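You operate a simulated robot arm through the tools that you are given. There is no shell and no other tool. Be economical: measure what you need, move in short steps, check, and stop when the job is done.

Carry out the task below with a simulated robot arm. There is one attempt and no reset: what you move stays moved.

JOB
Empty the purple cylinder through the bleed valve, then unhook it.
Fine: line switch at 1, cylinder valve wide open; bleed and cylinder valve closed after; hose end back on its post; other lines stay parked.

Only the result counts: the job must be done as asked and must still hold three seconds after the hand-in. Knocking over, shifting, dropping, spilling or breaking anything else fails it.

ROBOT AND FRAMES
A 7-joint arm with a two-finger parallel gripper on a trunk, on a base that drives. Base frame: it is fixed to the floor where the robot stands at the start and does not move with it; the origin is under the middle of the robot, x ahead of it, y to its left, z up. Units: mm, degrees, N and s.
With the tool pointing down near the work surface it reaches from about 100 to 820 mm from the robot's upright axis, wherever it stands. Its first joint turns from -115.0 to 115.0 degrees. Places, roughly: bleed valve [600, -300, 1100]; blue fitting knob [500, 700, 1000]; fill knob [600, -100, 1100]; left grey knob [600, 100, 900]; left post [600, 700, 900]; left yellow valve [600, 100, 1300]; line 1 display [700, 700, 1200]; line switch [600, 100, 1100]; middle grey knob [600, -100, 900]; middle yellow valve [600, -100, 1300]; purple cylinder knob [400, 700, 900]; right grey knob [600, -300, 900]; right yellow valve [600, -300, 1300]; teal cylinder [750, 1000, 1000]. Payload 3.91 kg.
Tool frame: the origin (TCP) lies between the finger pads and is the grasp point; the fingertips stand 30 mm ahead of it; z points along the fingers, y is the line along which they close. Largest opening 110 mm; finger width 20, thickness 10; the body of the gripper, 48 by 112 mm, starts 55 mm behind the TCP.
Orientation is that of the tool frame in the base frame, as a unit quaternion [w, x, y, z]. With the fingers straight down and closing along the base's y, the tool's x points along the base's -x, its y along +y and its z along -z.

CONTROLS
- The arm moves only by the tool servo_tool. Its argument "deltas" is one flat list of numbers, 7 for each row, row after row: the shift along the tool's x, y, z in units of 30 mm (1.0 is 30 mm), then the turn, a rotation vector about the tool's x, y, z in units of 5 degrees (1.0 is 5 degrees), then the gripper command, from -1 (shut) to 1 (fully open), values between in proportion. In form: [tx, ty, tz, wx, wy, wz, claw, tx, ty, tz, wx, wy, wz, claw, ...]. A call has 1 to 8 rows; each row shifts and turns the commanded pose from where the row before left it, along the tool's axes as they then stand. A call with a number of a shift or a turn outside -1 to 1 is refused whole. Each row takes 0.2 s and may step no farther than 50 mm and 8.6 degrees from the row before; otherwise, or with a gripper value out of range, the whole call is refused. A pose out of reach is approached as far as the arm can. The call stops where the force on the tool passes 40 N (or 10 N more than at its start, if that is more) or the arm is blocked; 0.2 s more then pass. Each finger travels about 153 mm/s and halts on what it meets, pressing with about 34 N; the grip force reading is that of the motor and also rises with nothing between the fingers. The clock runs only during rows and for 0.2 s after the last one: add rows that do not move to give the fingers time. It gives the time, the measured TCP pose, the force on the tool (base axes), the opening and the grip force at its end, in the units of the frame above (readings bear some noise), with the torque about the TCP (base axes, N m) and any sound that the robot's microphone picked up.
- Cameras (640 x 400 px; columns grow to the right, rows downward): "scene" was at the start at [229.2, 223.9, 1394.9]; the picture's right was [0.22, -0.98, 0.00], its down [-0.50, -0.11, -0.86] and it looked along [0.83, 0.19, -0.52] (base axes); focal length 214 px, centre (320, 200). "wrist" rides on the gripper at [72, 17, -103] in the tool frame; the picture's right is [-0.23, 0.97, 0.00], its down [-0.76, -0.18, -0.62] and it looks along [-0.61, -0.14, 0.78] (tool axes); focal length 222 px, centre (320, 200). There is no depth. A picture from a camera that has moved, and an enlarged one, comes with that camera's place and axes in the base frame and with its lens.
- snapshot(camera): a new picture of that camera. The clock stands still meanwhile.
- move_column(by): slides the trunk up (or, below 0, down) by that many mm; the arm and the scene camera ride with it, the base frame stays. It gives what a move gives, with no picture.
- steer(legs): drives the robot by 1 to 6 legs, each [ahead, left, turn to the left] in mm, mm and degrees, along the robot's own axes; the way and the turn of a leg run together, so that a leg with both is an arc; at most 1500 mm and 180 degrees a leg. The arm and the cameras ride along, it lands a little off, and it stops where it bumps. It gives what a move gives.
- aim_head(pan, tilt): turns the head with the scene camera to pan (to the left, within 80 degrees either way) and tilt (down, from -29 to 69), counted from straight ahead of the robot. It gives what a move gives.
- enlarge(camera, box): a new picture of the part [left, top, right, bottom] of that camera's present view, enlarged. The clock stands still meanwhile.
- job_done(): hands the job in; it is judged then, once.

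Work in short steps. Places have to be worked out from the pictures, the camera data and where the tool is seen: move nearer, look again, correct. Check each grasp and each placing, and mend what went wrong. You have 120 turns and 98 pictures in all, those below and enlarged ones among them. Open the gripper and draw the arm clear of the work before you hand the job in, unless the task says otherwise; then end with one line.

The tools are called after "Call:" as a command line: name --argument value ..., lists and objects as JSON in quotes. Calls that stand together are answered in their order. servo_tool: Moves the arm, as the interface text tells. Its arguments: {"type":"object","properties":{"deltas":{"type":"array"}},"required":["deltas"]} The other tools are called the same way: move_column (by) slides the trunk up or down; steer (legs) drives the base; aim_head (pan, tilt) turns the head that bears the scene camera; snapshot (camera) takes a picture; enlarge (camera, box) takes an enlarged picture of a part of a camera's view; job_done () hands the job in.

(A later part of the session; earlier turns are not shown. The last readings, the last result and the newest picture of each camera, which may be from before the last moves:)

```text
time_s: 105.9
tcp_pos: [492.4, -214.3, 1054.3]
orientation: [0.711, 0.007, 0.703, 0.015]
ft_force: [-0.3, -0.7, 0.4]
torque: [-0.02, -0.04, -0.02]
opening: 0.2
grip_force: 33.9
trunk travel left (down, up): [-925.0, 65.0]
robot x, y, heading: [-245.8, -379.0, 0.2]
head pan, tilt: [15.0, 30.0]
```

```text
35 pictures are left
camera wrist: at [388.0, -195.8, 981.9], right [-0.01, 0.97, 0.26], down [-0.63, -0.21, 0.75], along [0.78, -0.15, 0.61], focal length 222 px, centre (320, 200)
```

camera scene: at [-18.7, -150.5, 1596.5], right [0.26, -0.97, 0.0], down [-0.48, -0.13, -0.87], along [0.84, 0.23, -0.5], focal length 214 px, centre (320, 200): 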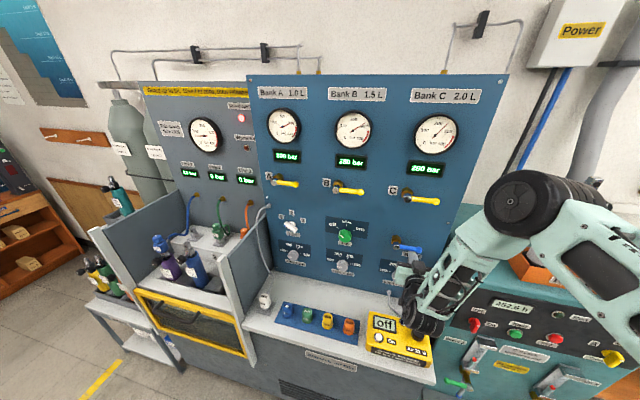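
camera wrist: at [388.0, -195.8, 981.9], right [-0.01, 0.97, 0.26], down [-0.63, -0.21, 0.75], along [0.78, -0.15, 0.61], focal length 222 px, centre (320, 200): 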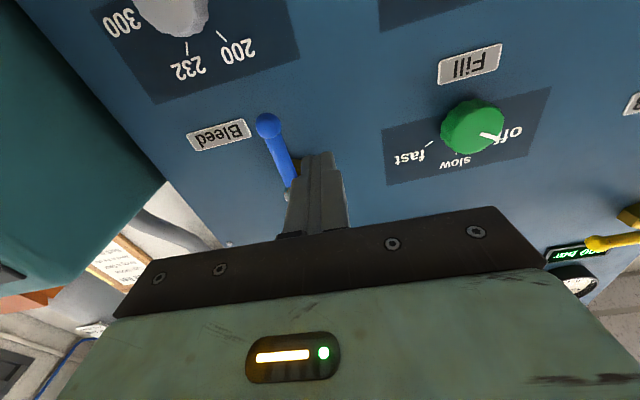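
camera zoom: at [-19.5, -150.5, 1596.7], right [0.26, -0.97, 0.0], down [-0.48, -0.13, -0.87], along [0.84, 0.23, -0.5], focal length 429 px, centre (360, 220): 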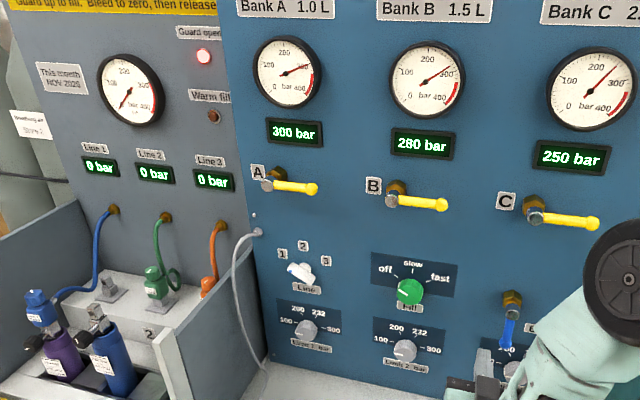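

Line 1 reads 0 bar. After a short extra wait I go in on the left side and push the lever back to horizontal.

Call:
servo_tool --deltas '[0, 0, 0, 0, 0, 0, -1, 0, 0, 0, 0, 0, 0, -1, 0, 0, 0, 0, 0, 0, -1, 0, 0, 0, 0, 0, 0, -1, 0, 0, 0, 0, 0, 0, -1, 0, 0, 1, 0, 0, 0, -1, 0, 0, 1, 0, 0, 0, -1, 0, 0, 0, 0, 0, 0, -1]'

Call:
servo_tool --deltas '[0, -0.7, 0, 0, 0, 0, -1, 0, -0.47, 0, 0, 0, 0, -1, 0, -0.47, 0, 0, 0, 0, -1, -0.2, -0.42, 0, 0, 0, 0, -1, -0.22, -0.42, 0, 0, 0, 0, -1, -0.4, -0.26, 0, 0, 0, 0, -1, -0.4, -0.26, 0, 0, 0, 0, -1, -0.2, 0, 0, 0, 0, 0, -1]'

Call:
snapshot --camera "wrist"

```text
time_s: 107.7
tcp_pos: [552.6, -213.2, 1055.2]
orientation: [0.711, 0.007, 0.703, 0.016]
ft_force: [0.2, 0.3, -1.1]
torque: [0.01, -0.02, 0.01]
opening: 0.0
grip_force: 33.5
trunk travel left (down, up): [-925.0, 65.0]
robot x, y, heading: [-244.6, -378.3, 0.1]
head pan, tilt: [15.0, 30.0]
```

```text
time_s: 109.5
tcp_pos: [551.6, -305.9, 1088.6]
orientation: [0.706, 0.005, 0.708, 0.015]
ft_force: [6.1, 3.2, -34.2]
torque: [-0.07, 0.69, 0.15]
opening: 0.0
grip_force: 34.1
trunk travel left (down, up): [-925.0, 65.0]
robot x, y, heading: [-245.9, -378.3, -0.1]
head pan, tilt: [15.0, 30.0]
```

```text
34 pictures are left
camera wrist: at [446.8, -287.2, 1018.0], right [-0.01, 0.97, 0.26], down [-0.62, -0.21, 0.76], along [0.79, -0.15, 0.6], focal length 222 px, centre (320, 200)
```

wrist: 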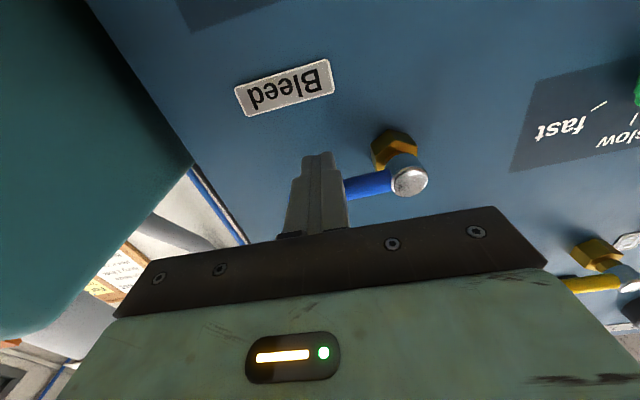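

The lever is back against its closed stop. I withdraw, then drive back, left and forward to the cylinders.

Call:
servo_tool --deltas '[0.3, 0, 0, 0, 0, 0, -1, 0, 0, -1, 0, 0, 0, -1, 0, 0, -1, 0, 0, 0, -1, -0.5, 0.5, -1, 0, 0, 0, -1, -0.5, 1, -1, 0, 0, 0, -1, 0, 1, -1, 0, 0, 0, -1, 0, 1, 0, 0, 0, 0, -1]'

Call:
enlarge --camera "scene" --box '[140, 90, 460, 290]'

Call:
steer --legs '[[-170, 0, 0], [0, 880, 0], [170, 0, 0]]'

```text
time_s: 111.1
tcp_pos: [401.5, -203.7, 1119.9]
orientation: [0.711, 0.008, 0.703, 0.014]
ft_force: [-0.5, -0.4, -0.2]
torque: [-0.01, 0.03, 0.03]
opening: 0.0
grip_force: 34.1
trunk travel left (down, up): [-925.0, 65.0]
robot x, y, heading: [-249.2, -379.0, 0.1]
head pan, tilt: [15.0, 30.0]
```

```text
2.00 times, centred on (300, 190) of scene
camera zoom: at [-19.3, -151.0, 1596.7], right [0.26, -0.97, 0.0], down [-0.48, -0.13, -0.87], along [0.84, 0.23, -0.5], focal length 429 px, centre (360, 220)
```

zoom: 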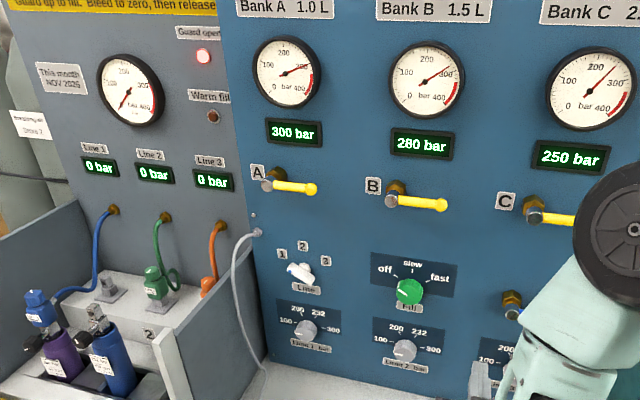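

```text
time_s: 117.9
tcp_pos: [395.9, 680.1, 1118.7]
orientation: [0.711, 0.005, 0.703, 0.017]
ft_force: [-0.1, 0.4, -0.4]
torque: [-0.01, 0.03, 0.01]
opening: 0.2
grip_force: 33.9
trunk travel left (down, up): [-925.0, 65.0]
robot x, y, heading: [-253.9, 497.3, 0.5]
head pan, tilt: [15.0, 30.0]
```

Back at the cylinders. I pitch to 15° down, descend in front of the valve knob, and roll to −60° for the closing stroke.

Call:
servo_tool --deltas '[0, 0.1, -0.6, 0, 1, 0, 0, 0, 0.1, -0.6, 0, 1, 0, 0, 0, 0, 0, 0, 1, 0, 0, 0.966, 0, 0.259, 0, 0, -0.5, 0, 0.966, 0, 0.259, 0, 0, 0, 0, 0.966, 0, 0.259, 0, 0, 0, 0, 0.966, 0, 0.259, 0, 0, 0, 0, 0.966, 0, 0.259, 0, 0, 0, 0]'

Call:
servo_tool --deltas '[0.966, 0, 0.259, 0, 0, 0, 0, 0.1, 0, 0, 0, 0, -1, 0, 0, 0, 0, 0, 0, -1, 0, 0, 0, 0, 0, 0, -1, 0, 0, 0, 0, 0, 0, -1, 0, 0, 0, 0, 0, 0, -1, 0, 0, 0, 0, 0, 0, -1, 0]'

Call:
servo_tool --deltas '[0, 0, 0, 0, 0, -1, 0, 0, 0, 0, 0, 0, -1, 0, 0, 0, 0, 0, 0, -1, 0, 0, 0, 0, 0, 0, -1, 0, 0, 0, 0, 0, 0, -1, 0, 0, 0, 0, 0, 0, -1, 0]'

Call:
snapshot --camera "wrist"

```text
time_s: 119.7
tcp_pos: [362.6, 687.8, 969.4]
orientation: [0.613, -0.016, 0.79, 0.006]
ft_force: [-0.3, 0.4, 0.4]
torque: [0.0, 0.03, -0.03]
opening: 55.0
grip_force: 0.0
trunk travel left (down, up): [-925.0, 65.0]
robot x, y, heading: [-252.9, 503.9, 0.6]
head pan, tilt: [15.0, 30.0]
```

```text
time_s: 121.3
tcp_pos: [362.3, 684.8, 936.6]
orientation: [0.594, -0.22, 0.758, -0.154]
ft_force: [1.3, 0.6, -0.9]
torque: [0.02, 0.02, -0.01]
opening: 55.0
grip_force: 0.0
trunk travel left (down, up): [-925.0, 65.0]
robot x, y, heading: [-250.4, 497.2, 0.6]
head pan, tilt: [15.0, 30.0]
```

```text
time_s: 122.7
tcp_pos: [362.8, 685.7, 935.7]
orientation: [0.534, -0.408, 0.676, -0.303]
ft_force: [0.2, 0.0, 0.0]
torque: [0.03, -0.02, 0.0]
opening: 55.1
grip_force: 0.1
trunk travel left (down, up): [-925.0, 65.0]
robot x, y, heading: [-249.8, 500.8, 0.3]
head pan, tilt: [15.0, 30.0]
```

```text
32 pictures are left
camera wrist: at [250.7, 629.1, 914.1], right [-0.2, 0.67, -0.71], down [-0.49, 0.56, 0.67], along [0.85, 0.48, 0.21], focal length 222 px, centre (320, 200)
```

wrist: 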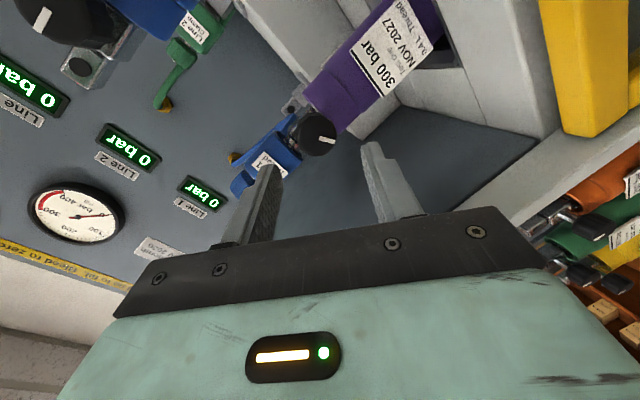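

Aligned at −62° roll. Advance 48 mm, close, and turn clockwise 75°.

Call:
servo_tool --deltas '[0, 0, 0.8, 0, 0, 0, 0, 0, 0, 0.8, 0, 0, 0, 0, 0, 0, 0, 0, 0, 0, -1, 0, 0, 0, 0, 0, 0, -1]'

Call:
servo_tool --deltas '[0, 0, 0, 0, 0, 1, -1, 0, 0, 0, 0, 0, 1, -1, 0, 0, 0, 0, 0, 1, -1, 0, 0, 0, 0, 0, 1, -1, 0, 0, 0, 0, 0, 1, -1, 0, 0, 0, 0, 0, 1, -1, 0, 0, 0, 0, 0, 1, -1, 0, 0, 0, 0, 0, 1, -1]'

Call:
servo_tool --deltas '[0, 0, 0, 0, 0, 1, -1, 0, 0, 0, 0, 0, 1, -1, 0, 0, 0, 0, 0, 1, -1, 0, 0, 0, 0, 0, 1, -1, 0, 0, 0, 0, 0, 1, -1, 0, 0, 0, 0, 0, 1, -1, 0, 0, 0, 0, 0, 1, -1]'

Call:
snapshot --camera "wrist"

```text
time_s: 123.7
tcp_pos: [410.3, 687.6, 929.4]
orientation: [0.536, -0.406, 0.675, -0.302]
ft_force: [-3.3, -4.1, 16.8]
torque: [0.01, -1.37, -0.28]
opening: 35.2
grip_force: 34.3
trunk travel left (down, up): [-925.0, 65.0]
robot x, y, heading: [-250.5, 498.2, 0.3]
head pan, tilt: [15.0, 30.0]
```

```text
time_s: 124.8
tcp_pos: [410.8, 687.4, 929.5]
orientation: [0.588, -0.268, 0.737, -0.198]
ft_force: [-2.0, -2.6, 12.9]
torque: [-0.03, -0.83, -0.26]
opening: 33.8
grip_force: 33.7
trunk travel left (down, up): [-925.0, 65.0]
robot x, y, heading: [-251.5, 501.0, 0.8]
head pan, tilt: [15.0, 30.0]
stopped in row 5: the force on the tool passed its limit at 40 N (the readings are from after the stop); the commanded pose is now the measured one
```

```text
time_s: 126.4
tcp_pos: [410.1, 687.2, 929.4]
orientation: [0.619, -0.033, 0.785, -0.01]
ft_force: [-2.9, -5.1, 29.0]
torque: [-0.1, -0.45, -0.64]
opening: 32.2
grip_force: 33.9
trunk travel left (down, up): [-925.0, 65.0]
robot x, y, heading: [-251.3, 501.3, 0.4]
head pan, tilt: [15.0, 30.0]
```

```text
31 pictures are left
camera wrist: at [291.9, 698.1, 882.7], right [0.01, 0.99, 0.16], down [-0.42, -0.14, 0.9], along [0.91, -0.08, 0.41], focal length 222 px, centre (320, 200)
```

wrist: 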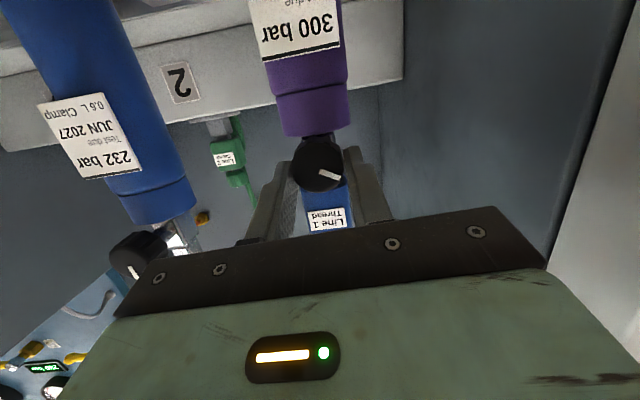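

The mark is now about 48° from closed. Release, back out, roll −55°, recentre a few mm lower, and take a second closing stroke.

Call:
servo_tool --deltas '[0, 0, 0, 0, 0, 0, 0, 0, 0, -1, 0, 0, 0, 0, 0.25, 0, -0.4, 0, 0, -1, 0, 0, 0, 0, 0, 0, -1, 0, 0, 0, 0, 0, 0, -1, 0, 0, 0, 0, 0, 0, -1, 0, 0, 0, 0, 0, 0, -1, 0, 0, 0, 0, 0, 0, -1, 0]'

Call:
servo_tool --deltas '[0, 0, 0, 0, 0, -1, 0, 0, 0, 0, 0, 0, -1, 0, 0, 0, 0, 0, 0, -1, 0, 0, 0, 0, 0, 0, -1, 0, 0, 0, 0, 0, 0, 0, 0]'

```text
time_s: 128.2
tcp_pos: [367.5, 686.2, 931.5]
orientation: [0.594, -0.237, 0.75, -0.169]
ft_force: [0.1, -0.4, 0.6]
torque: [-0.03, -0.02, 0.0]
opening: 54.8
grip_force: 0.0
trunk travel left (down, up): [-925.0, 65.0]
robot x, y, heading: [-248.2, 502.8, 0.4]
head pan, tilt: [15.0, 30.0]
```

```text
time_s: 129.4
tcp_pos: [367.3, 685.5, 930.8]
orientation: [0.555, -0.364, 0.697, -0.271]
ft_force: [0.4, -0.5, 0.2]
torque: [0.01, 0.01, -0.03]
opening: 54.8
grip_force: 0.1
trunk travel left (down, up): [-925.0, 65.0]
robot x, y, heading: [-246.4, 501.1, 0.7]
head pan, tilt: [15.0, 30.0]
```

Aligned. Advance 41 mm, close and turn clockwise.

Call:
servo_tool --deltas '[0, 0, 0.7, 0, 0, 0, 0, 0, 0, 0.67, 0, 0, 0, 0, 0, 0, 0, 0, 0, 0, -1, 0, 0, 0, 0, 0, 0, -1]'

Call:
servo_tool --deltas '[0, 0, 0, 0, 0, 1, -1, 0, 0, 0, 0, 0, 1, -1, 0, 0, 0, 0, 0, 1, -1, 0, 0, 0, 0, 0, 1, -1, 0, 0, 0, 0, 0, 1, -1, 0, 0, 0, 0, 0, 1, -1, 0, 0, 0, 0, 0, 1, -1, 0, 0, 0, 0, 0, 1, -1]'

Call:
servo_tool --deltas '[0, 0, 0, 0, 0, 1, -1, 0, 0, 0, 0, 0, 1, -1, 0, 0, 0, 0, 0, 1, -1, 0, 0, 0, 0, 0, 1, -1]'

Call:
snapshot --camera "wrist"

```text
time_s: 130.4
tcp_pos: [407.3, 688.5, 922.1]
orientation: [0.557, -0.363, 0.696, -0.271]
ft_force: [-3.3, -3.8, 17.6]
torque: [0.1, -1.34, -0.23]
opening: 35.5
grip_force: 33.9
trunk travel left (down, up): [-925.0, 65.0]
robot x, y, heading: [-252.0, 502.1, 0.5]
head pan, tilt: [15.0, 30.0]
```

```text
time_s: 132.2
tcp_pos: [408.5, 686.8, 919.8]
orientation: [0.613, -0.104, 0.781, -0.063]
ft_force: [2.4, -0.5, 0.1]
torque: [-0.03, -0.19, -0.13]
opening: 33.4
grip_force: 34.2
trunk travel left (down, up): [-925.0, 65.0]
robot x, y, heading: [-250.0, 502.3, 0.5]
head pan, tilt: [15.0, 30.0]
```

```text
time_s: 133.2
tcp_pos: [406.2, 688.6, 921.0]
orientation: [0.616, 0.034, 0.786, 0.043]
ft_force: [-0.8, -2.0, 0.2]
torque: [-0.6, 0.05, 0.01]
opening: 31.6
grip_force: 34.1
trunk travel left (down, up): [-925.0, 65.0]
robot x, y, heading: [-246.9, 500.3, 0.7]
head pan, tilt: [15.0, 30.0]
```

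```text
30 pictures are left
camera wrist: at [289.2, 710.8, 877.7], right [0.05, 0.94, 0.33], down [-0.42, -0.28, 0.86], along [0.9, -0.18, 0.38], focal length 222 px, centre (320, 200)
```

wrist: 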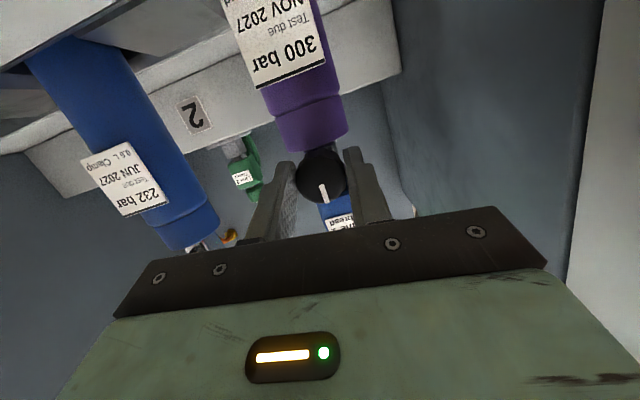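

Resisting torque and mark at ~0°: cylinder valve closed. I release, withdraw, and raise the arm before turning the tool down over the blue fitting knob (≈[475, 688, 1009], 33 mm wide).

Call:
servo_tool --deltas '[0, 0, 0, 0, 0, 0, 0, 0, 0, -1, 0, 0, 0, 0, 0, 0, -1, 0, 0, -0.7, 0, -0.966, 0, -0.259, 0, 0, 0, 0, -0.966, 0, -0.259, 0, 0, 0, 0, -0.966, 0, -0.259, 0, 0, 0, 0, -0.966, 0, -0.259, 0, 0, 0, 0, -0.966, 0, -0.259, 0, 0, 0, 0]'

Call:
servo_tool --deltas '[-0.966, 0, -0.259, 0, 1, 0, 0, -0.9, 0, -0.5, 0, 1, 0, 0, 0, 0, 0, 0, 1, 0, 0, 0, 0, 0, 0, 1, 0, 0, 0, 0, 0, 0, 1, 0, 0, 0, 0, 0, 0, 1, 0, 0, 0, 0, 0, 0, 1, 0, 0, 0, 0, 0, 0, 1, 0, 0]'

Call:
servo_tool --deltas '[0, 0, 0, 0, 1, 0, 0, 0, 0, 0, 0, 1, 0, 0, 0, 0, 0, 0, 1, 0, 0, 0, 0, 0, 0, 1, 0, 0, 0, 0, 0, 0, 1, 0, 0, 0, 0, 0, 0, 1, 0, 0, 0, 0, 0, 0, 1, 0, 0]'

Call:
snapshot --camera "wrist"

Call:
snapshot --camera "scene"

```text
time_s: 135.0
tcp_pos: [345.0, 678.1, 1084.6]
orientation: [0.617, 0.009, 0.787, 0.025]
ft_force: [0.6, 0.0, -0.1]
torque: [-0.01, -0.02, 0.01]
opening: 54.8
grip_force: 0.1
trunk travel left (down, up): [-925.0, 65.0]
robot x, y, heading: [-251.2, 502.2, 0.6]
head pan, tilt: [15.0, 30.0]
```

```text
time_s: 136.8
tcp_pos: [340.8, 674.8, 1146.1]
orientation: [0.31, 0.001, 0.95, 0.027]
ft_force: [0.7, -0.3, 0.0]
torque: [0.01, 0.02, -0.01]
opening: 55.2
grip_force: 0.1
trunk travel left (down, up): [-925.0, 65.0]
robot x, y, heading: [-250.6, 498.2, 0.6]
head pan, tilt: [15.0, 30.0]
```

```text
time_s: 138.4
tcp_pos: [340.6, 675.9, 1145.1]
orientation: [0.01, -0.008, 1.0, 0.026]
ft_force: [0.8, -0.7, 0.2]
torque: [-0.01, 0.0, 0.0]
opening: 54.9
grip_force: 0.0
trunk travel left (down, up): [-925.0, 65.0]
robot x, y, heading: [-251.9, 502.3, 0.5]
head pan, tilt: [15.0, 30.0]
```

```text
29 pictures are left
camera wrist: at [265.2, 686.6, 1248.5], right [0.21, 0.98, 0.05], down [0.75, -0.2, 0.63], along [0.62, -0.09, -0.78], focal length 222 px, centre (320, 200)
```

wrist: 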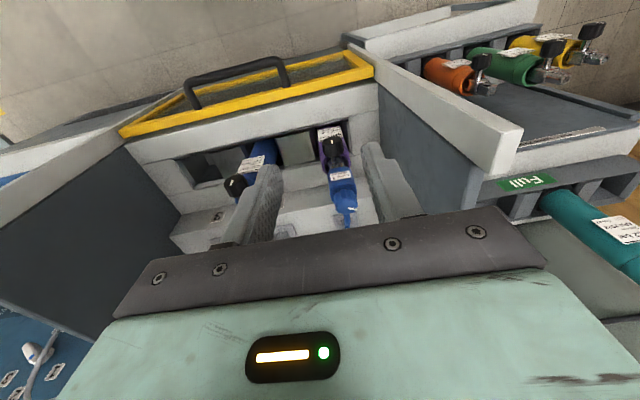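

```text
28 pictures are left
camera scene: at [-24.6, 730.2, 1596.7], right [0.27, -0.96, 0.0], down [-0.48, -0.13, -0.87], along [0.83, 0.23, -0.5], focal length 214 px, centre (320, 200)
```

scene: 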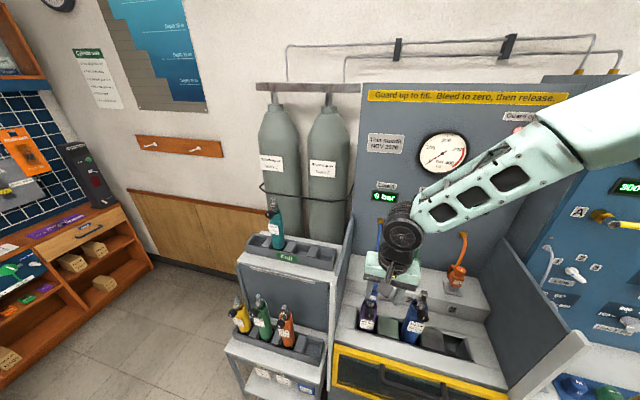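

Tool points down. I enlarge to see knob, its mark and the left post.

Call:
enlarge --camera "wrist" --box '[260, 110, 400, 240]'

```text
3.08 times, centred on (330, 175) of wrist
camera zoom: at [265.2, 686.6, 1248.5], right [0.21, 0.98, 0.05], down [0.75, -0.2, 0.63], along [0.62, -0.09, -0.78], focal length 684 px, centre (289, 277)
```

zoom: 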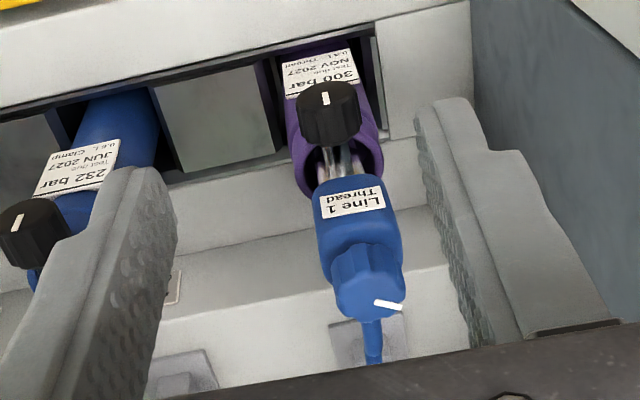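

Knob top centre ≈ [467, 691, 1024]; its mark points left (+y). I move above it and look again.

Call:
servo_tool --deltas '[-1, 0.1, 0, 0, -0.2, 0.4, 0, -1, 0.1, 0, 0, 0, 0, 0, -1, 0.1, 0, 0, 0, 0, 0, -1, 0.1, 0.3, 0, 0, 0, 0, -0.2, 0.1, 0.7, 0, 0, 0, 0, 0, 0, 0.7, 0, 0, 0, 0]'

Call:
snapshot --camera "wrist"

Call:
enlarge --camera "scene" --box '[320, 180, 520, 340]'

```text
time_s: 139.8
tcp_pos: [467.4, 690.8, 1098.9]
orientation: [0.019, 0.009, 0.999, 0.026]
ft_force: [-0.5, 0.1, -0.3]
torque: [0.01, 0.0, 0.02]
opening: 54.9
grip_force: 0.0
trunk travel left (down, up): [-925.0, 65.0]
robot x, y, heading: [-253.5, 497.3, 0.7]
head pan, tilt: [15.0, 30.0]
```

```text
26 pictures are left
camera wrist: at [390.9, 705.0, 1200.7], right [0.25, 0.97, 0.06], down [0.73, -0.23, 0.64], along [0.63, -0.11, -0.77], focal length 222 px, centre (320, 200)
```

wrist: 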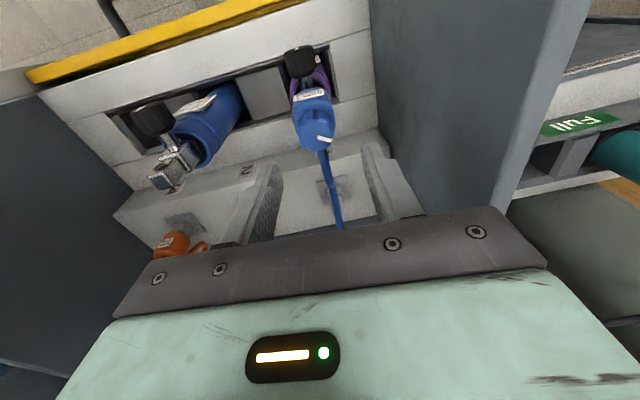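

```text
2.50 times, centred on (420, 260) of scene
camera zoom: at [-24.5, 730.0, 1596.7], right [0.27, -0.96, 0.0], down [-0.48, -0.13, -0.87], along [0.83, 0.23, -0.5], focal length 536 px, centre (70, 50)
```

zoom: 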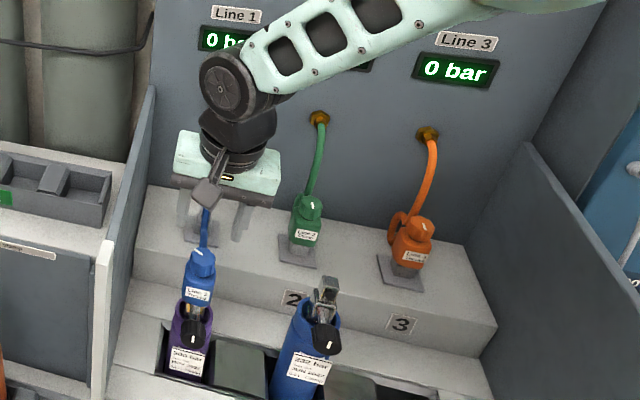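

Consistent: knob at about [470, 691], top z ≈ 1022. I descend to TCP z 1027 and close on it.

Call:
servo_tool --deltas '[-0.1, 0.02, 0.8, 0, 0, 0, 0, 0, 0, 0.8, 0, 0, 0, 0, 0, 0, 0.8, 0, 0, 0, 0, 0, 0, 0, 0, 0, 0, 0]'

Call:
snapshot --camera "wrist"

```text
time_s: 140.8
tcp_pos: [472.9, 693.3, 1027.7]
orientation: [0.02, 0.009, 0.999, 0.026]
ft_force: [0.1, 0.1, 0.2]
torque: [-0.04, -0.02, -0.04]
opening: 54.9
grip_force: 0.1
trunk travel left (down, up): [-925.0, 65.0]
robot x, y, heading: [-250.1, 497.6, 0.5]
head pan, tilt: [15.0, 30.0]
```

```text
24 pictures are left
camera wrist: at [396.5, 707.9, 1128.9], right [0.25, 0.97, 0.06], down [0.73, -0.23, 0.64], along [0.63, -0.11, -0.77], focal length 222 px, centre (320, 200)
```

wrist: 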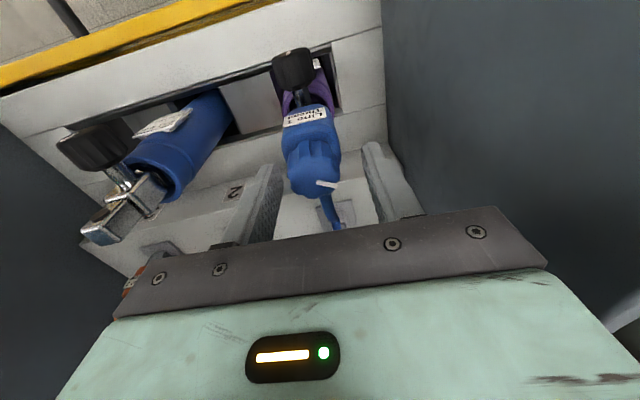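

Knob top projects onto the tool axis about 7 mm past the TCP: aligned. Close.

Call:
servo_tool --deltas '[0, 0, 0, 0, 0, 0, -1, 0, 0, 0, 0, 0, 0, -1]'

Call:
servo_tool --deltas '[0, 0, 0, 0, 0, -1, -1, 0, 0, 0, 0, 0, -1, -1, 0, 0, 0, 0, 0, -1, -1, 0, 0, 0, 0, 0, -1, -1, 0, 0, 0, 0, 0, -1, -1, 0, 0, 0, 0, 0, -1, -1]'

Call:
snapshot --camera "wrist"

```text
time_s: 141.4
tcp_pos: [473.2, 692.3, 1027.5]
orientation: [0.02, 0.011, 0.999, 0.026]
ft_force: [0.6, -1.6, 2.5]
torque: [-0.22, 0.0, 0.02]
opening: 31.5
grip_force: 33.9
trunk travel left (down, up): [-925.0, 65.0]
robot x, y, heading: [-249.0, 502.1, 0.6]
head pan, tilt: [15.0, 30.0]
```

```text
time_s: 142.8
tcp_pos: [474.9, 694.1, 1027.2]
orientation: [0.025, -0.25, 0.968, 0.02]
ft_force: [-1.0, -1.2, 0.0]
torque: [-0.1, 0.04, -0.02]
opening: 31.6
grip_force: 34.4
trunk travel left (down, up): [-925.0, 65.0]
robot x, y, heading: [-252.5, 501.1, 0.8]
head pan, tilt: [15.0, 30.0]
```

```text
23 pictures are left
camera wrist: at [398.2, 670.3, 1127.1], right [-0.27, 0.96, 0.04], down [0.73, 0.18, 0.66], along [0.63, 0.21, -0.75], focal length 222 px, centre (320, 200)
```

wrist: 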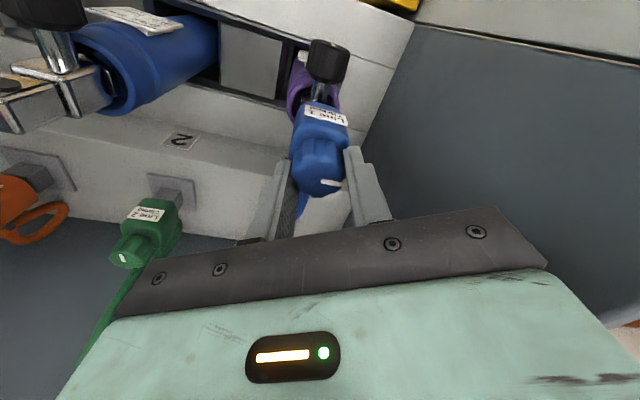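

The knob turns easily counter-clockwise with the hand. I continue the stroke.

Call:
servo_tool --deltas '[0, 0, 0, 0, 0, -1, -1, 0, 0, 0, 0, 0, -1, -1, 0, 0, 0, 0, 0, -1, -1, 0, 0, 0, 0, 0, -1, -1, 0, 0, 0, 0, 0, -1, -1, 0, 0, 0, 0, 0, -1, -1, 0, 0, 0, 0, 0, -1, -1, 0, 0, 0, 0, 0, -1, -1]'

Call:
servo_tool --deltas '[0, 0, 0, 0, 0, -1, -1, 0, 0, 0, 0, 0, -1, -1, 0, 0, 0, 0, 0, -1, -1, 0, 0, 0, 0, 0, -1, -1, 0, 0, 0, 0, 0, -1, -1, 0, 0, 0, 0, 0, -1, -1, 0, 0, 0, 0, 0, -1, -1, 0, 0, 0, 0, 0, -1, -1]'

Call:
snapshot --camera "wrist"

```text
time_s: 144.6
tcp_pos: [474.1, 696.4, 1027.7]
orientation: [0.03, -0.565, 0.825, 0.01]
ft_force: [-0.7, -0.7, 0.0]
torque: [-0.06, -0.01, 0.04]
opening: 31.5
grip_force: 34.0
trunk travel left (down, up): [-925.0, 65.0]
robot x, y, heading: [-251.2, 498.2, 0.5]
head pan, tilt: [15.0, 30.0]
```

```text
time_s: 146.4
tcp_pos: [474.0, 694.4, 1027.5]
orientation: [-0.032, 0.813, -0.581, 0.001]
ft_force: [-1.8, -1.4, -0.3]
torque: [-0.08, 0.11, 0.03]
opening: 31.9
grip_force: 33.8
trunk travel left (down, up): [-925.0, 65.0]
robot x, y, heading: [-251.6, 497.3, 0.6]
head pan, tilt: [15.0, 30.0]
```

```text
22 pictures are left
camera wrist: at [477.1, 616.9, 1127.8], right [-0.99, -0.1, -0.04], down [-0.1, 0.75, 0.66], along [-0.03, 0.66, -0.75], focal length 222 px, centre (320, 200)
```

wrist: 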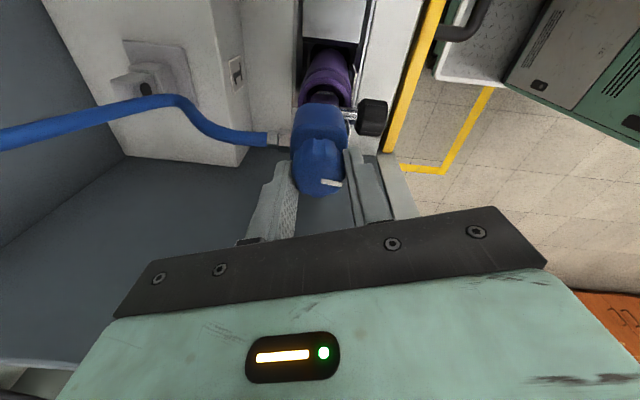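

110° turned with no resistance. I continue another 40° and see whether it reaches a stop.

Call:
servo_tool --deltas '[0, 0, 0, 0, 0, -1, -1, 0, 0, 0, 0, 0, -1, -1, 0, 0, 0, 0, 0, -1, -1, 0, 0, 0, 0, 0, -1, -1, 0, 0, 0, 0, 0, -1, -1, 0, 0, 0, 0, 0, -1, -1]'

Call:
snapshot --camera "wrist"

```text
time_s: 147.8
tcp_pos: [472.6, 693.2, 1028.4]
orientation: [-0.031, 0.936, -0.35, 0.009]
ft_force: [-4.5, -4.0, 8.3]
torque: [-0.41, 0.54, -0.54]
opening: 31.9
grip_force: 34.1
trunk travel left (down, up): [-925.0, 65.0]
robot x, y, heading: [-251.8, 500.6, 0.8]
head pan, tilt: [15.0, 30.0]
```

```text
21 pictures are left
camera wrist: at [512.3, 630.2, 1130.1], right [-0.81, -0.58, -0.06], down [-0.48, 0.6, 0.64], along [-0.33, 0.55, -0.77], focal length 222 px, centre (320, 200)
```

wrist: 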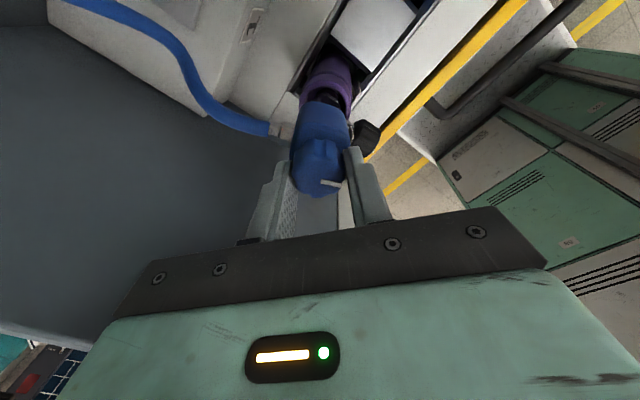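

The knob meets a stop (torque 0.5 N·m) after ~130°: unscrewed. I ease back a little and lift vertically in small steps.

Call:
servo_tool --deltas '[0, 0, 0, 0, 0, 1, -1, 0, 0, 0, 0, 0, 0.8, -1, -0.002, -0.02, -0.33, 0, 0, 0, -1, -0.002, -0.02, -0.33, 0, 0, 0, -1, -0.002, -0.02, -0.33, 0, 0, 0, -1, -0.002, -0.02, -0.33, 0, 0, 0, -1]'

Call:
snapshot --camera "wrist"

```text
time_s: 149.2
tcp_pos: [472.5, 694.8, 1066.8]
orientation: [-0.031, 0.905, -0.424, 0.006]
ft_force: [-0.3, 0.5, -0.5]
torque: [0.0, -0.02, 0.04]
opening: 0.0
grip_force: 34.1
trunk travel left (down, up): [-925.0, 65.0]
robot x, y, heading: [-250.9, 499.5, 0.5]
head pan, tilt: [15.0, 30.0]
```

```text
20 pictures are left
camera wrist: at [502.2, 624.1, 1168.3], right [-0.89, -0.45, -0.06], down [-0.37, 0.67, 0.64], along [-0.25, 0.6, -0.76], focal length 222 px, centre (320, 200)
```

wrist: 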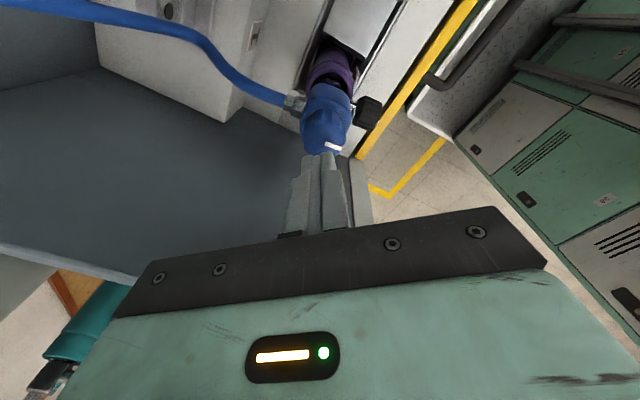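

The fingers slipped off; the fitting stayed. I zoom in to see the knob's mark and whether the body turned.

Call:
enlarge --camera "wrist" --box '[250, 30, 410, 170]'

Call:
enlarge --camera "scene" --box '[340, 200, 500, 330]'

```text
2.86 times, centred on (330, 100) of wrist
camera zoom: at [502.2, 624.1, 1168.3], right [-0.89, -0.45, -0.06], down [-0.37, 0.67, 0.64], along [-0.25, 0.6, -0.76], focal length 635 px, centre (291, 486)
```

zoom: 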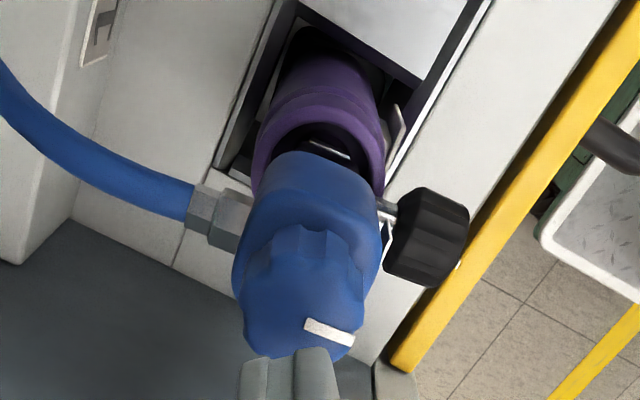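

```text
3.08 times, centred on (420, 265) of scene
camera zoom: at [-24.3, 730.2, 1596.6], right [0.27, -0.96, 0.0], down [-0.48, -0.13, -0.87], along [0.83, 0.23, -0.5], focal length 660 px, centre (12, 0)
```

zoom: 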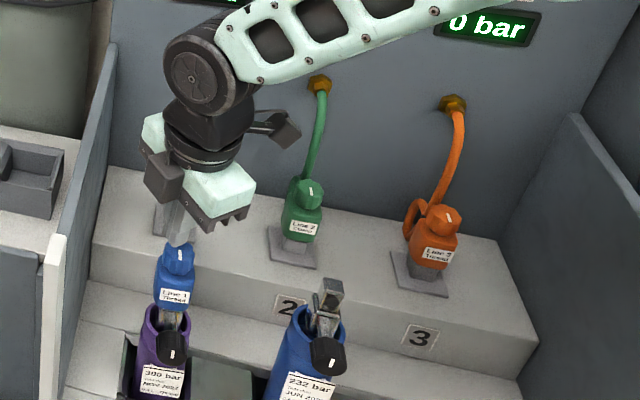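

The knob's mark now points to −x like the parked ones, but my 9° easing may have re-engaged it. I regrasp, turn to the stop again, and lift without easing.

Call:
servo_tool --deltas '[0, 0, 0, 0, 0, 0, 0, 0.002, 0.03, 0.45, 0, 0, 0, 0, 0.002, 0.03, 0.45, 0, 0, 0, 0, 0.002, 0.03, 0.47, 0, 0, 0, 0, 0, 0, 0, 0, 0, 0, -1, 0, 0, 0, 0, 0, 0, -1, 0, 0, 0, 0, 0, -1, -1, 0, 0, 0, 0, 0, -1, -1]'

Call:
servo_tool --deltas '[0, 0, 0, 0, 0, -1, -1, 0, 0, 0, 0, 0, -1, -1]'

Call:
servo_tool --deltas '[-0.001, -0.01, -0.15, 0, 0, 0, -1, -0.001, -0.01, -0.15, 0, 0, 0, -1]'

Call:
snapshot --camera "wrist"

```text
time_s: 151.0
tcp_pos: [473.5, 695.0, 1027.1]
orientation: [-0.031, 0.939, -0.343, 0.009]
ft_force: [-2.4, -3.6, 5.6]
torque: [-0.37, 0.16, -0.16]
opening: 32.1
grip_force: 33.8
trunk travel left (down, up): [-925.0, 65.0]
robot x, y, heading: [-247.5, 498.7, 0.8]
head pan, tilt: [15.0, 30.0]
```

```text
time_s: 151.6
tcp_pos: [472.4, 694.1, 1026.0]
orientation: [-0.028, 0.965, -0.259, 0.011]
ft_force: [-3.5, -4.1, 1.7]
torque: [-0.39, 0.54, -0.43]
opening: 32.3
grip_force: 34.4
trunk travel left (down, up): [-925.0, 65.0]
robot x, y, heading: [-252.6, 501.9, 0.5]
head pan, tilt: [15.0, 30.0]
```

```text
time_s: 152.2
tcp_pos: [473.7, 694.8, 1036.4]
orientation: [-0.031, 0.965, -0.26, 0.012]
ft_force: [-0.1, -1.7, -3.4]
torque: [-0.12, 0.1, -0.02]
opening: 32.0
grip_force: 34.0
trunk travel left (down, up): [-925.0, 65.0]
robot x, y, heading: [-249.5, 499.5, 0.7]
head pan, tilt: [15.0, 30.0]
```

```text
17 pictures are left
camera wrist: at [523.4, 639.2, 1138.8], right [-0.68, -0.73, -0.06], down [-0.59, 0.5, 0.63], along [-0.42, 0.47, -0.78], focal length 222 px, centre (320, 200)
```

wrist: 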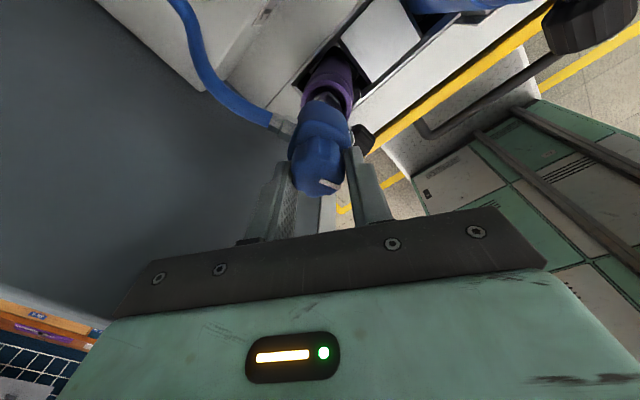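

TCP rose 10 mm with the knob still held and ~3.4 N load: the fitting is coming up. I lift 55 mm more and check.

Call:
servo_tool --deltas '[-0.002, -0.02, -0.3, 0, 0, 0, -1, -0.002, -0.02, -0.35, 0, 0, 0, -1, -0.003, -0.03, -0.4, 0, 0, 0, -1, -0.003, -0.04, -0.5, 0, 0, 0, -1, -0.003, -0.04, -0.5, 0, 0, 0, -1]'

Call:
snapshot --camera "scene"

Call:
snapshot --camera "wrist"

```text
time_s: 153.4
tcp_pos: [472.4, 695.7, 1096.9]
orientation: [-0.029, 0.965, -0.26, 0.011]
ft_force: [0.3, -0.7, -1.6]
torque: [-0.01, 0.0, 0.01]
opening: 32.0
grip_force: 34.0
trunk travel left (down, up): [-925.0, 65.0]
robot x, y, heading: [-251.7, 503.4, 0.5]
head pan, tilt: [15.0, 30.0]
```

```text
16 pictures are left
camera scene: at [-24.2, 730.2, 1596.6], right [0.27, -0.96, 0.0], down [-0.48, -0.13, -0.87], along [0.83, 0.23, -0.5], focal length 214 px, centre (320, 200)
```

scene: 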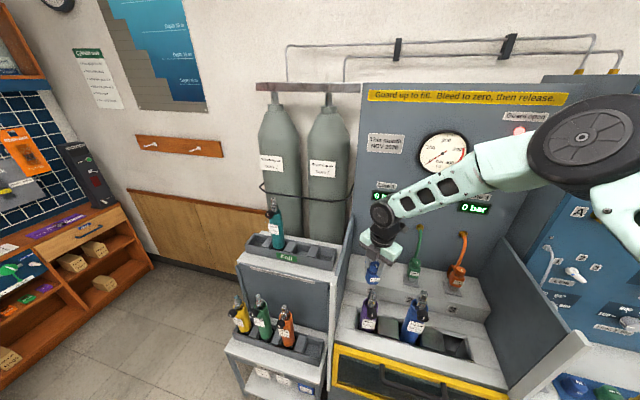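

```text
15 pictures are left
camera wrist: at [523.2, 641.0, 1199.4], right [-0.68, -0.73, -0.06], down [-0.59, 0.5, 0.63], along [-0.42, 0.47, -0.78], focal length 222 px, centre (320, 200)
```

wrist: 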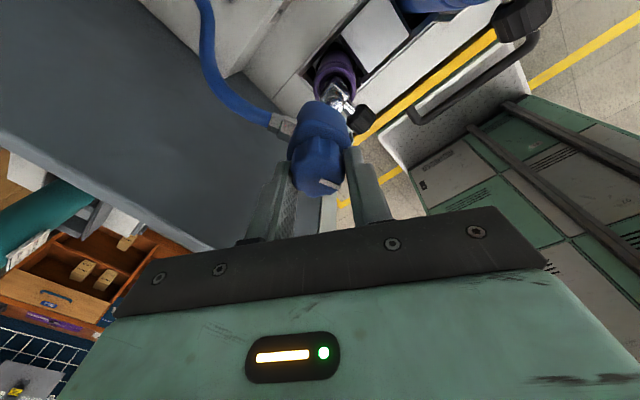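

The hose end is off the cylinder. Now I locate the left post and the parked green fitting for reference.

Call:
enlarge --camera "scene" --box '[345, 220, 475, 320]'

```text
4.00 times, centred on (410, 270) of scene
camera zoom: at [-24.2, 730.2, 1596.6], right [0.27, -0.96, 0.0], down [-0.48, -0.13, -0.87], along [0.83, 0.23, -0.5], focal length 858 px, centre (-40, -80)
```

zoom: 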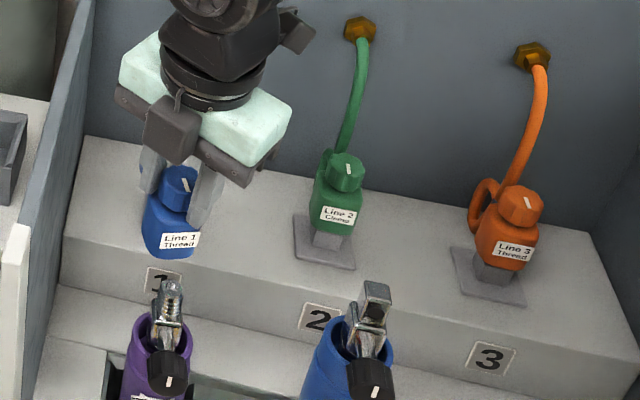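

Parked fittings measure at x ≈ 643, y ≈ 534 and 385 (knob tops z ≈ 986), so the left post should be near [645, 686]. I shift the fitting forward and to the right to uncover the post for a check.

Call:
servo_tool --deltas '[0.87, 0.17, -0.2, 0, 0, 0, -1, 0.87, 0.17, -0.2, 0, 0, 0, -1, 0.87, 0.17, 0, 0, 0, 0, -1, 0.87, 0.17, 0, 0, 0, 0, -1]'

Call:
enlarge --camera "scene" --box '[345, 220, 475, 320]'

```text
time_s: 154.4
tcp_pos: [552.2, 623.6, 1108.3]
orientation: [-0.029, 0.965, -0.26, 0.011]
ft_force: [0.0, 0.5, -2.1]
torque: [-0.04, 0.01, 0.02]
opening: 32.0
grip_force: 34.3
trunk travel left (down, up): [-925.0, 65.0]
robot x, y, heading: [-251.7, 501.3, 0.8]
head pan, tilt: [15.0, 30.0]
```

```text
4.00 times, centred on (410, 270) of scene
camera zoom: at [-24.5, 730.4, 1596.6], right [0.27, -0.96, 0.0], down [-0.48, -0.14, -0.87], along [0.83, 0.23, -0.5], focal length 858 px, centre (-40, -80)
```

zoom: 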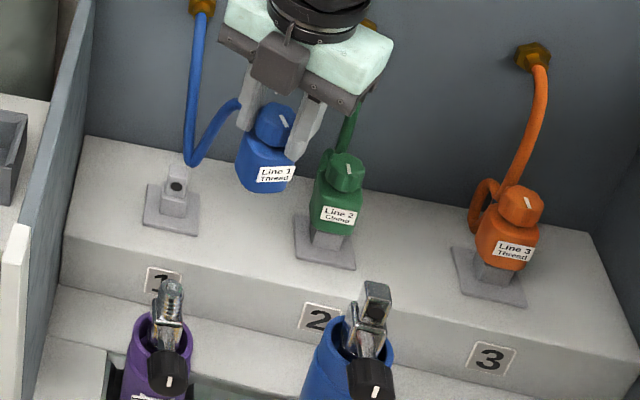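

The post is clear in view: target TCP ≈ [643, 685], final height ≈ 992 (like the parked orange one). I move above it first.

Call:
servo_tool --deltas '[0.398, -0.822, 0.05, 0, 0, 0, -1, 0.398, -0.822, 0.05, 0, 0, 0, -1, 0.398, -0.822, 0.3, 0, 0, 0, -1, 0.398, -0.75, 0.5, 0, 0, 0, -1, 0, 0, 0.5, 0, 0, 0, -1]'

Call:
enlarge --camera "scene" --box '[345, 220, 475, 320]'

```text
time_s: 155.6
tcp_pos: [638.2, 681.1, 1072.7]
orientation: [-0.029, 0.965, -0.259, 0.011]
ft_force: [-0.7, 0.8, -1.9]
torque: [-0.01, 0.01, 0.02]
opening: 31.7
grip_force: 33.8
out of reach, approached as far as the arm can: row 4
trunk travel left (down, up): [-925.0, 65.0]
robot x, y, heading: [-253.3, 502.1, 0.9]
head pan, tilt: [15.0, 30.0]
```

```text
4.00 times, centred on (410, 270) of scene
camera zoom: at [-24.3, 730.1, 1596.7], right [0.27, -0.96, 0.0], down [-0.48, -0.13, -0.87], along [0.83, 0.23, -0.5], focal length 858 px, centre (-40, -80)
```

zoom: 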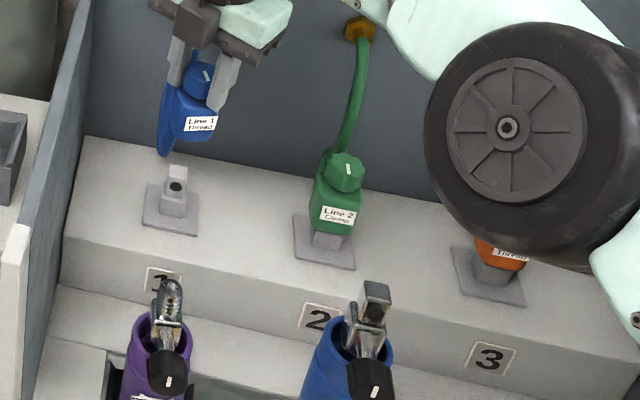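

The arm is at its reach limit. I pull back 60 mm, drive the base forward 70 mm, and then trim the position.

Call:
servo_tool --deltas '[-0.865, 0.501, -0.036, 0, 0, 0, -1, -0.865, 0.501, -0.036, 0, 0, 0, -1, -0.3, 0.17, 0, 0, 0, 0, -1]'

Call:
steer --legs '[[70, 0, 0]]'

```text
time_s: 156.4
tcp_pos: [571.0, 684.4, 1072.9]
orientation: [-0.029, 0.965, -0.261, 0.012]
ft_force: [-0.9, -0.3, -2.8]
torque: [0.03, -0.02, 0.03]
opening: 32.0
grip_force: 33.7
trunk travel left (down, up): [-925.0, 65.0]
robot x, y, heading: [-250.7, 502.3, 0.6]
head pan, tilt: [15.0, 30.0]
```

```text
time_s: 157.4
tcp_pos: [641.8, 686.3, 1071.8]
orientation: [-0.029, 0.965, -0.26, 0.012]
ft_force: [-0.1, 0.0, -2.0]
torque: [-0.01, 0.03, -0.02]
opening: 32.3
grip_force: 34.2
trunk travel left (down, up): [-925.0, 65.0]
robot x, y, heading: [-177.8, 498.2, 0.7]
head pan, tilt: [15.0, 30.0]
```

TCP is now nearly above the post ([642, 686]). I lower 25 mm and check alignment.

Call:
servo_tool --deltas '[0.04, 0.06, 0.45, 0, 0, 0, -1, 0, 0.02, 0.42, 0, 0, 0, -1]'

Call:
enlarge --camera "scene" --box '[300, 210, 460, 330]'

Call:
snapshot --camera "wrist"

```text
time_s: 158.0
tcp_pos: [642.1, 684.8, 1044.8]
orientation: [-0.029, 0.965, -0.26, 0.012]
ft_force: [0.0, -0.1, -2.3]
torque: [0.0, -0.02, -0.01]
opening: 31.8
grip_force: 33.7
trunk travel left (down, up): [-925.0, 65.0]
robot x, y, heading: [-178.3, 504.0, 0.6]
head pan, tilt: [15.0, 30.0]
```

```text
3.33 times, centred on (380, 270) of scene
camera zoom: at [46.9, 731.1, 1596.7], right [0.27, -0.96, 0.0], down [-0.48, -0.14, -0.87], along [0.83, 0.23, -0.5], focal length 715 px, centre (120, -33)
```

zoom: 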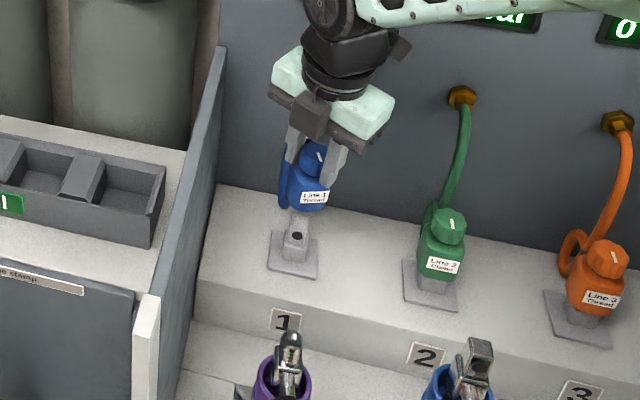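

```text
10 pictures are left
camera wrist: at [691.8, 629.2, 1148.0], right [-0.68, -0.73, -0.06], down [-0.59, 0.5, 0.63], along [-0.42, 0.47, -0.78], focal length 222 px, centre (320, 200)
```

wrist: 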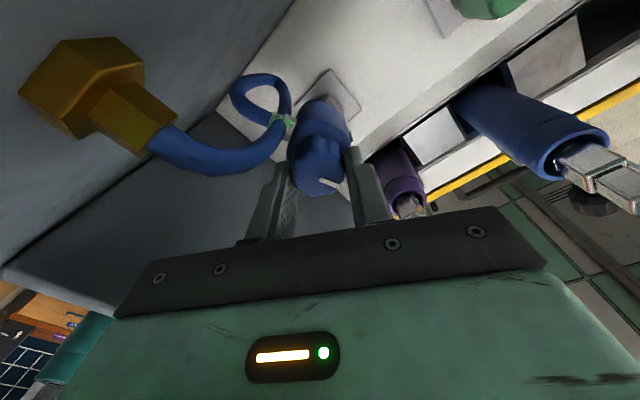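

Comparing with the parked knobs in the same picture, the post axis is at y ≈ 687.5, x ≈ 643. I trim by 3 mm and lower gently onto the post.

Call:
servo_tool --deltas '[-0.03, -0.1, 0, 0, 0, 0, -1, 0, 0.02, 0.3, 0, 0, 0, -1, 0, 0.02, 0.3, 0, 0, 0, -1, 0, 0.02, 0.3, 0, 0, 0, -1]'

Call:
enlarge --camera "scene" --box '[340, 230, 400, 300]'

```text
time_s: 159.0
tcp_pos: [642.0, 688.9, 1019.3]
orientation: [-0.03, 0.965, -0.26, 0.013]
ft_force: [-2.0, -0.7, 5.1]
torque: [-0.18, 0.2, -0.03]
opening: 32.2
grip_force: 33.3
trunk travel left (down, up): [-925.0, 65.0]
robot x, y, heading: [-179.0, 499.2, 0.8]
head pan, tilt: [15.0, 30.0]
```

```text
5.71 times, centred on (370, 265) of scene
camera zoom: at [46.5, 730.9, 1596.9], right [0.27, -0.96, 0.0], down [-0.48, -0.13, -0.87], along [0.83, 0.23, -0.5], focal length 1226 px, centre (34, -171)
```

zoom: 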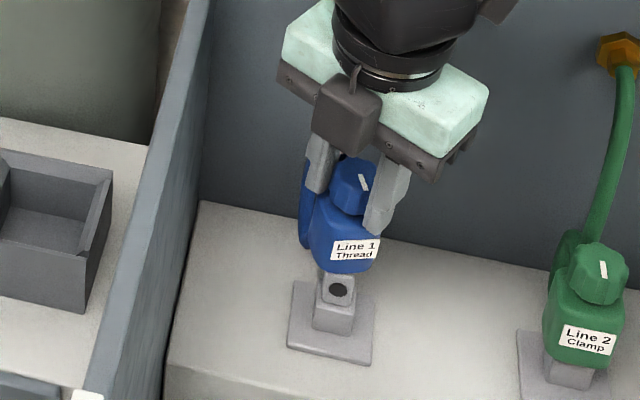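

Alignment looks right and contact is just starting. I continue downward slowly.

Call:
servo_tool --deltas '[0, 0.01, 0.15, 0, 0, 0, -1, 0, 0.01, 0.15, 0, 0, 0, -1, 0, 0.01, 0.15, 0, 0, 0, -1]'

```text
time_s: 159.7
tcp_pos: [646.2, 690.0, 1016.9]
orientation: [-0.035, 0.965, -0.261, 0.017]
ft_force: [-0.5, -0.3, 14.7]
torque: [-0.26, 0.2, -0.02]
opening: 32.2
grip_force: 34.5
trunk travel left (down, up): [-925.0, 65.0]
robot x, y, heading: [-180.8, 502.3, 0.9]
head pan, tilt: [15.0, 30.0]
stopped in row 3: the force on the tool passed its limit at 45 N (the readings are from after the stop); the commanded pose is now the measured one
```

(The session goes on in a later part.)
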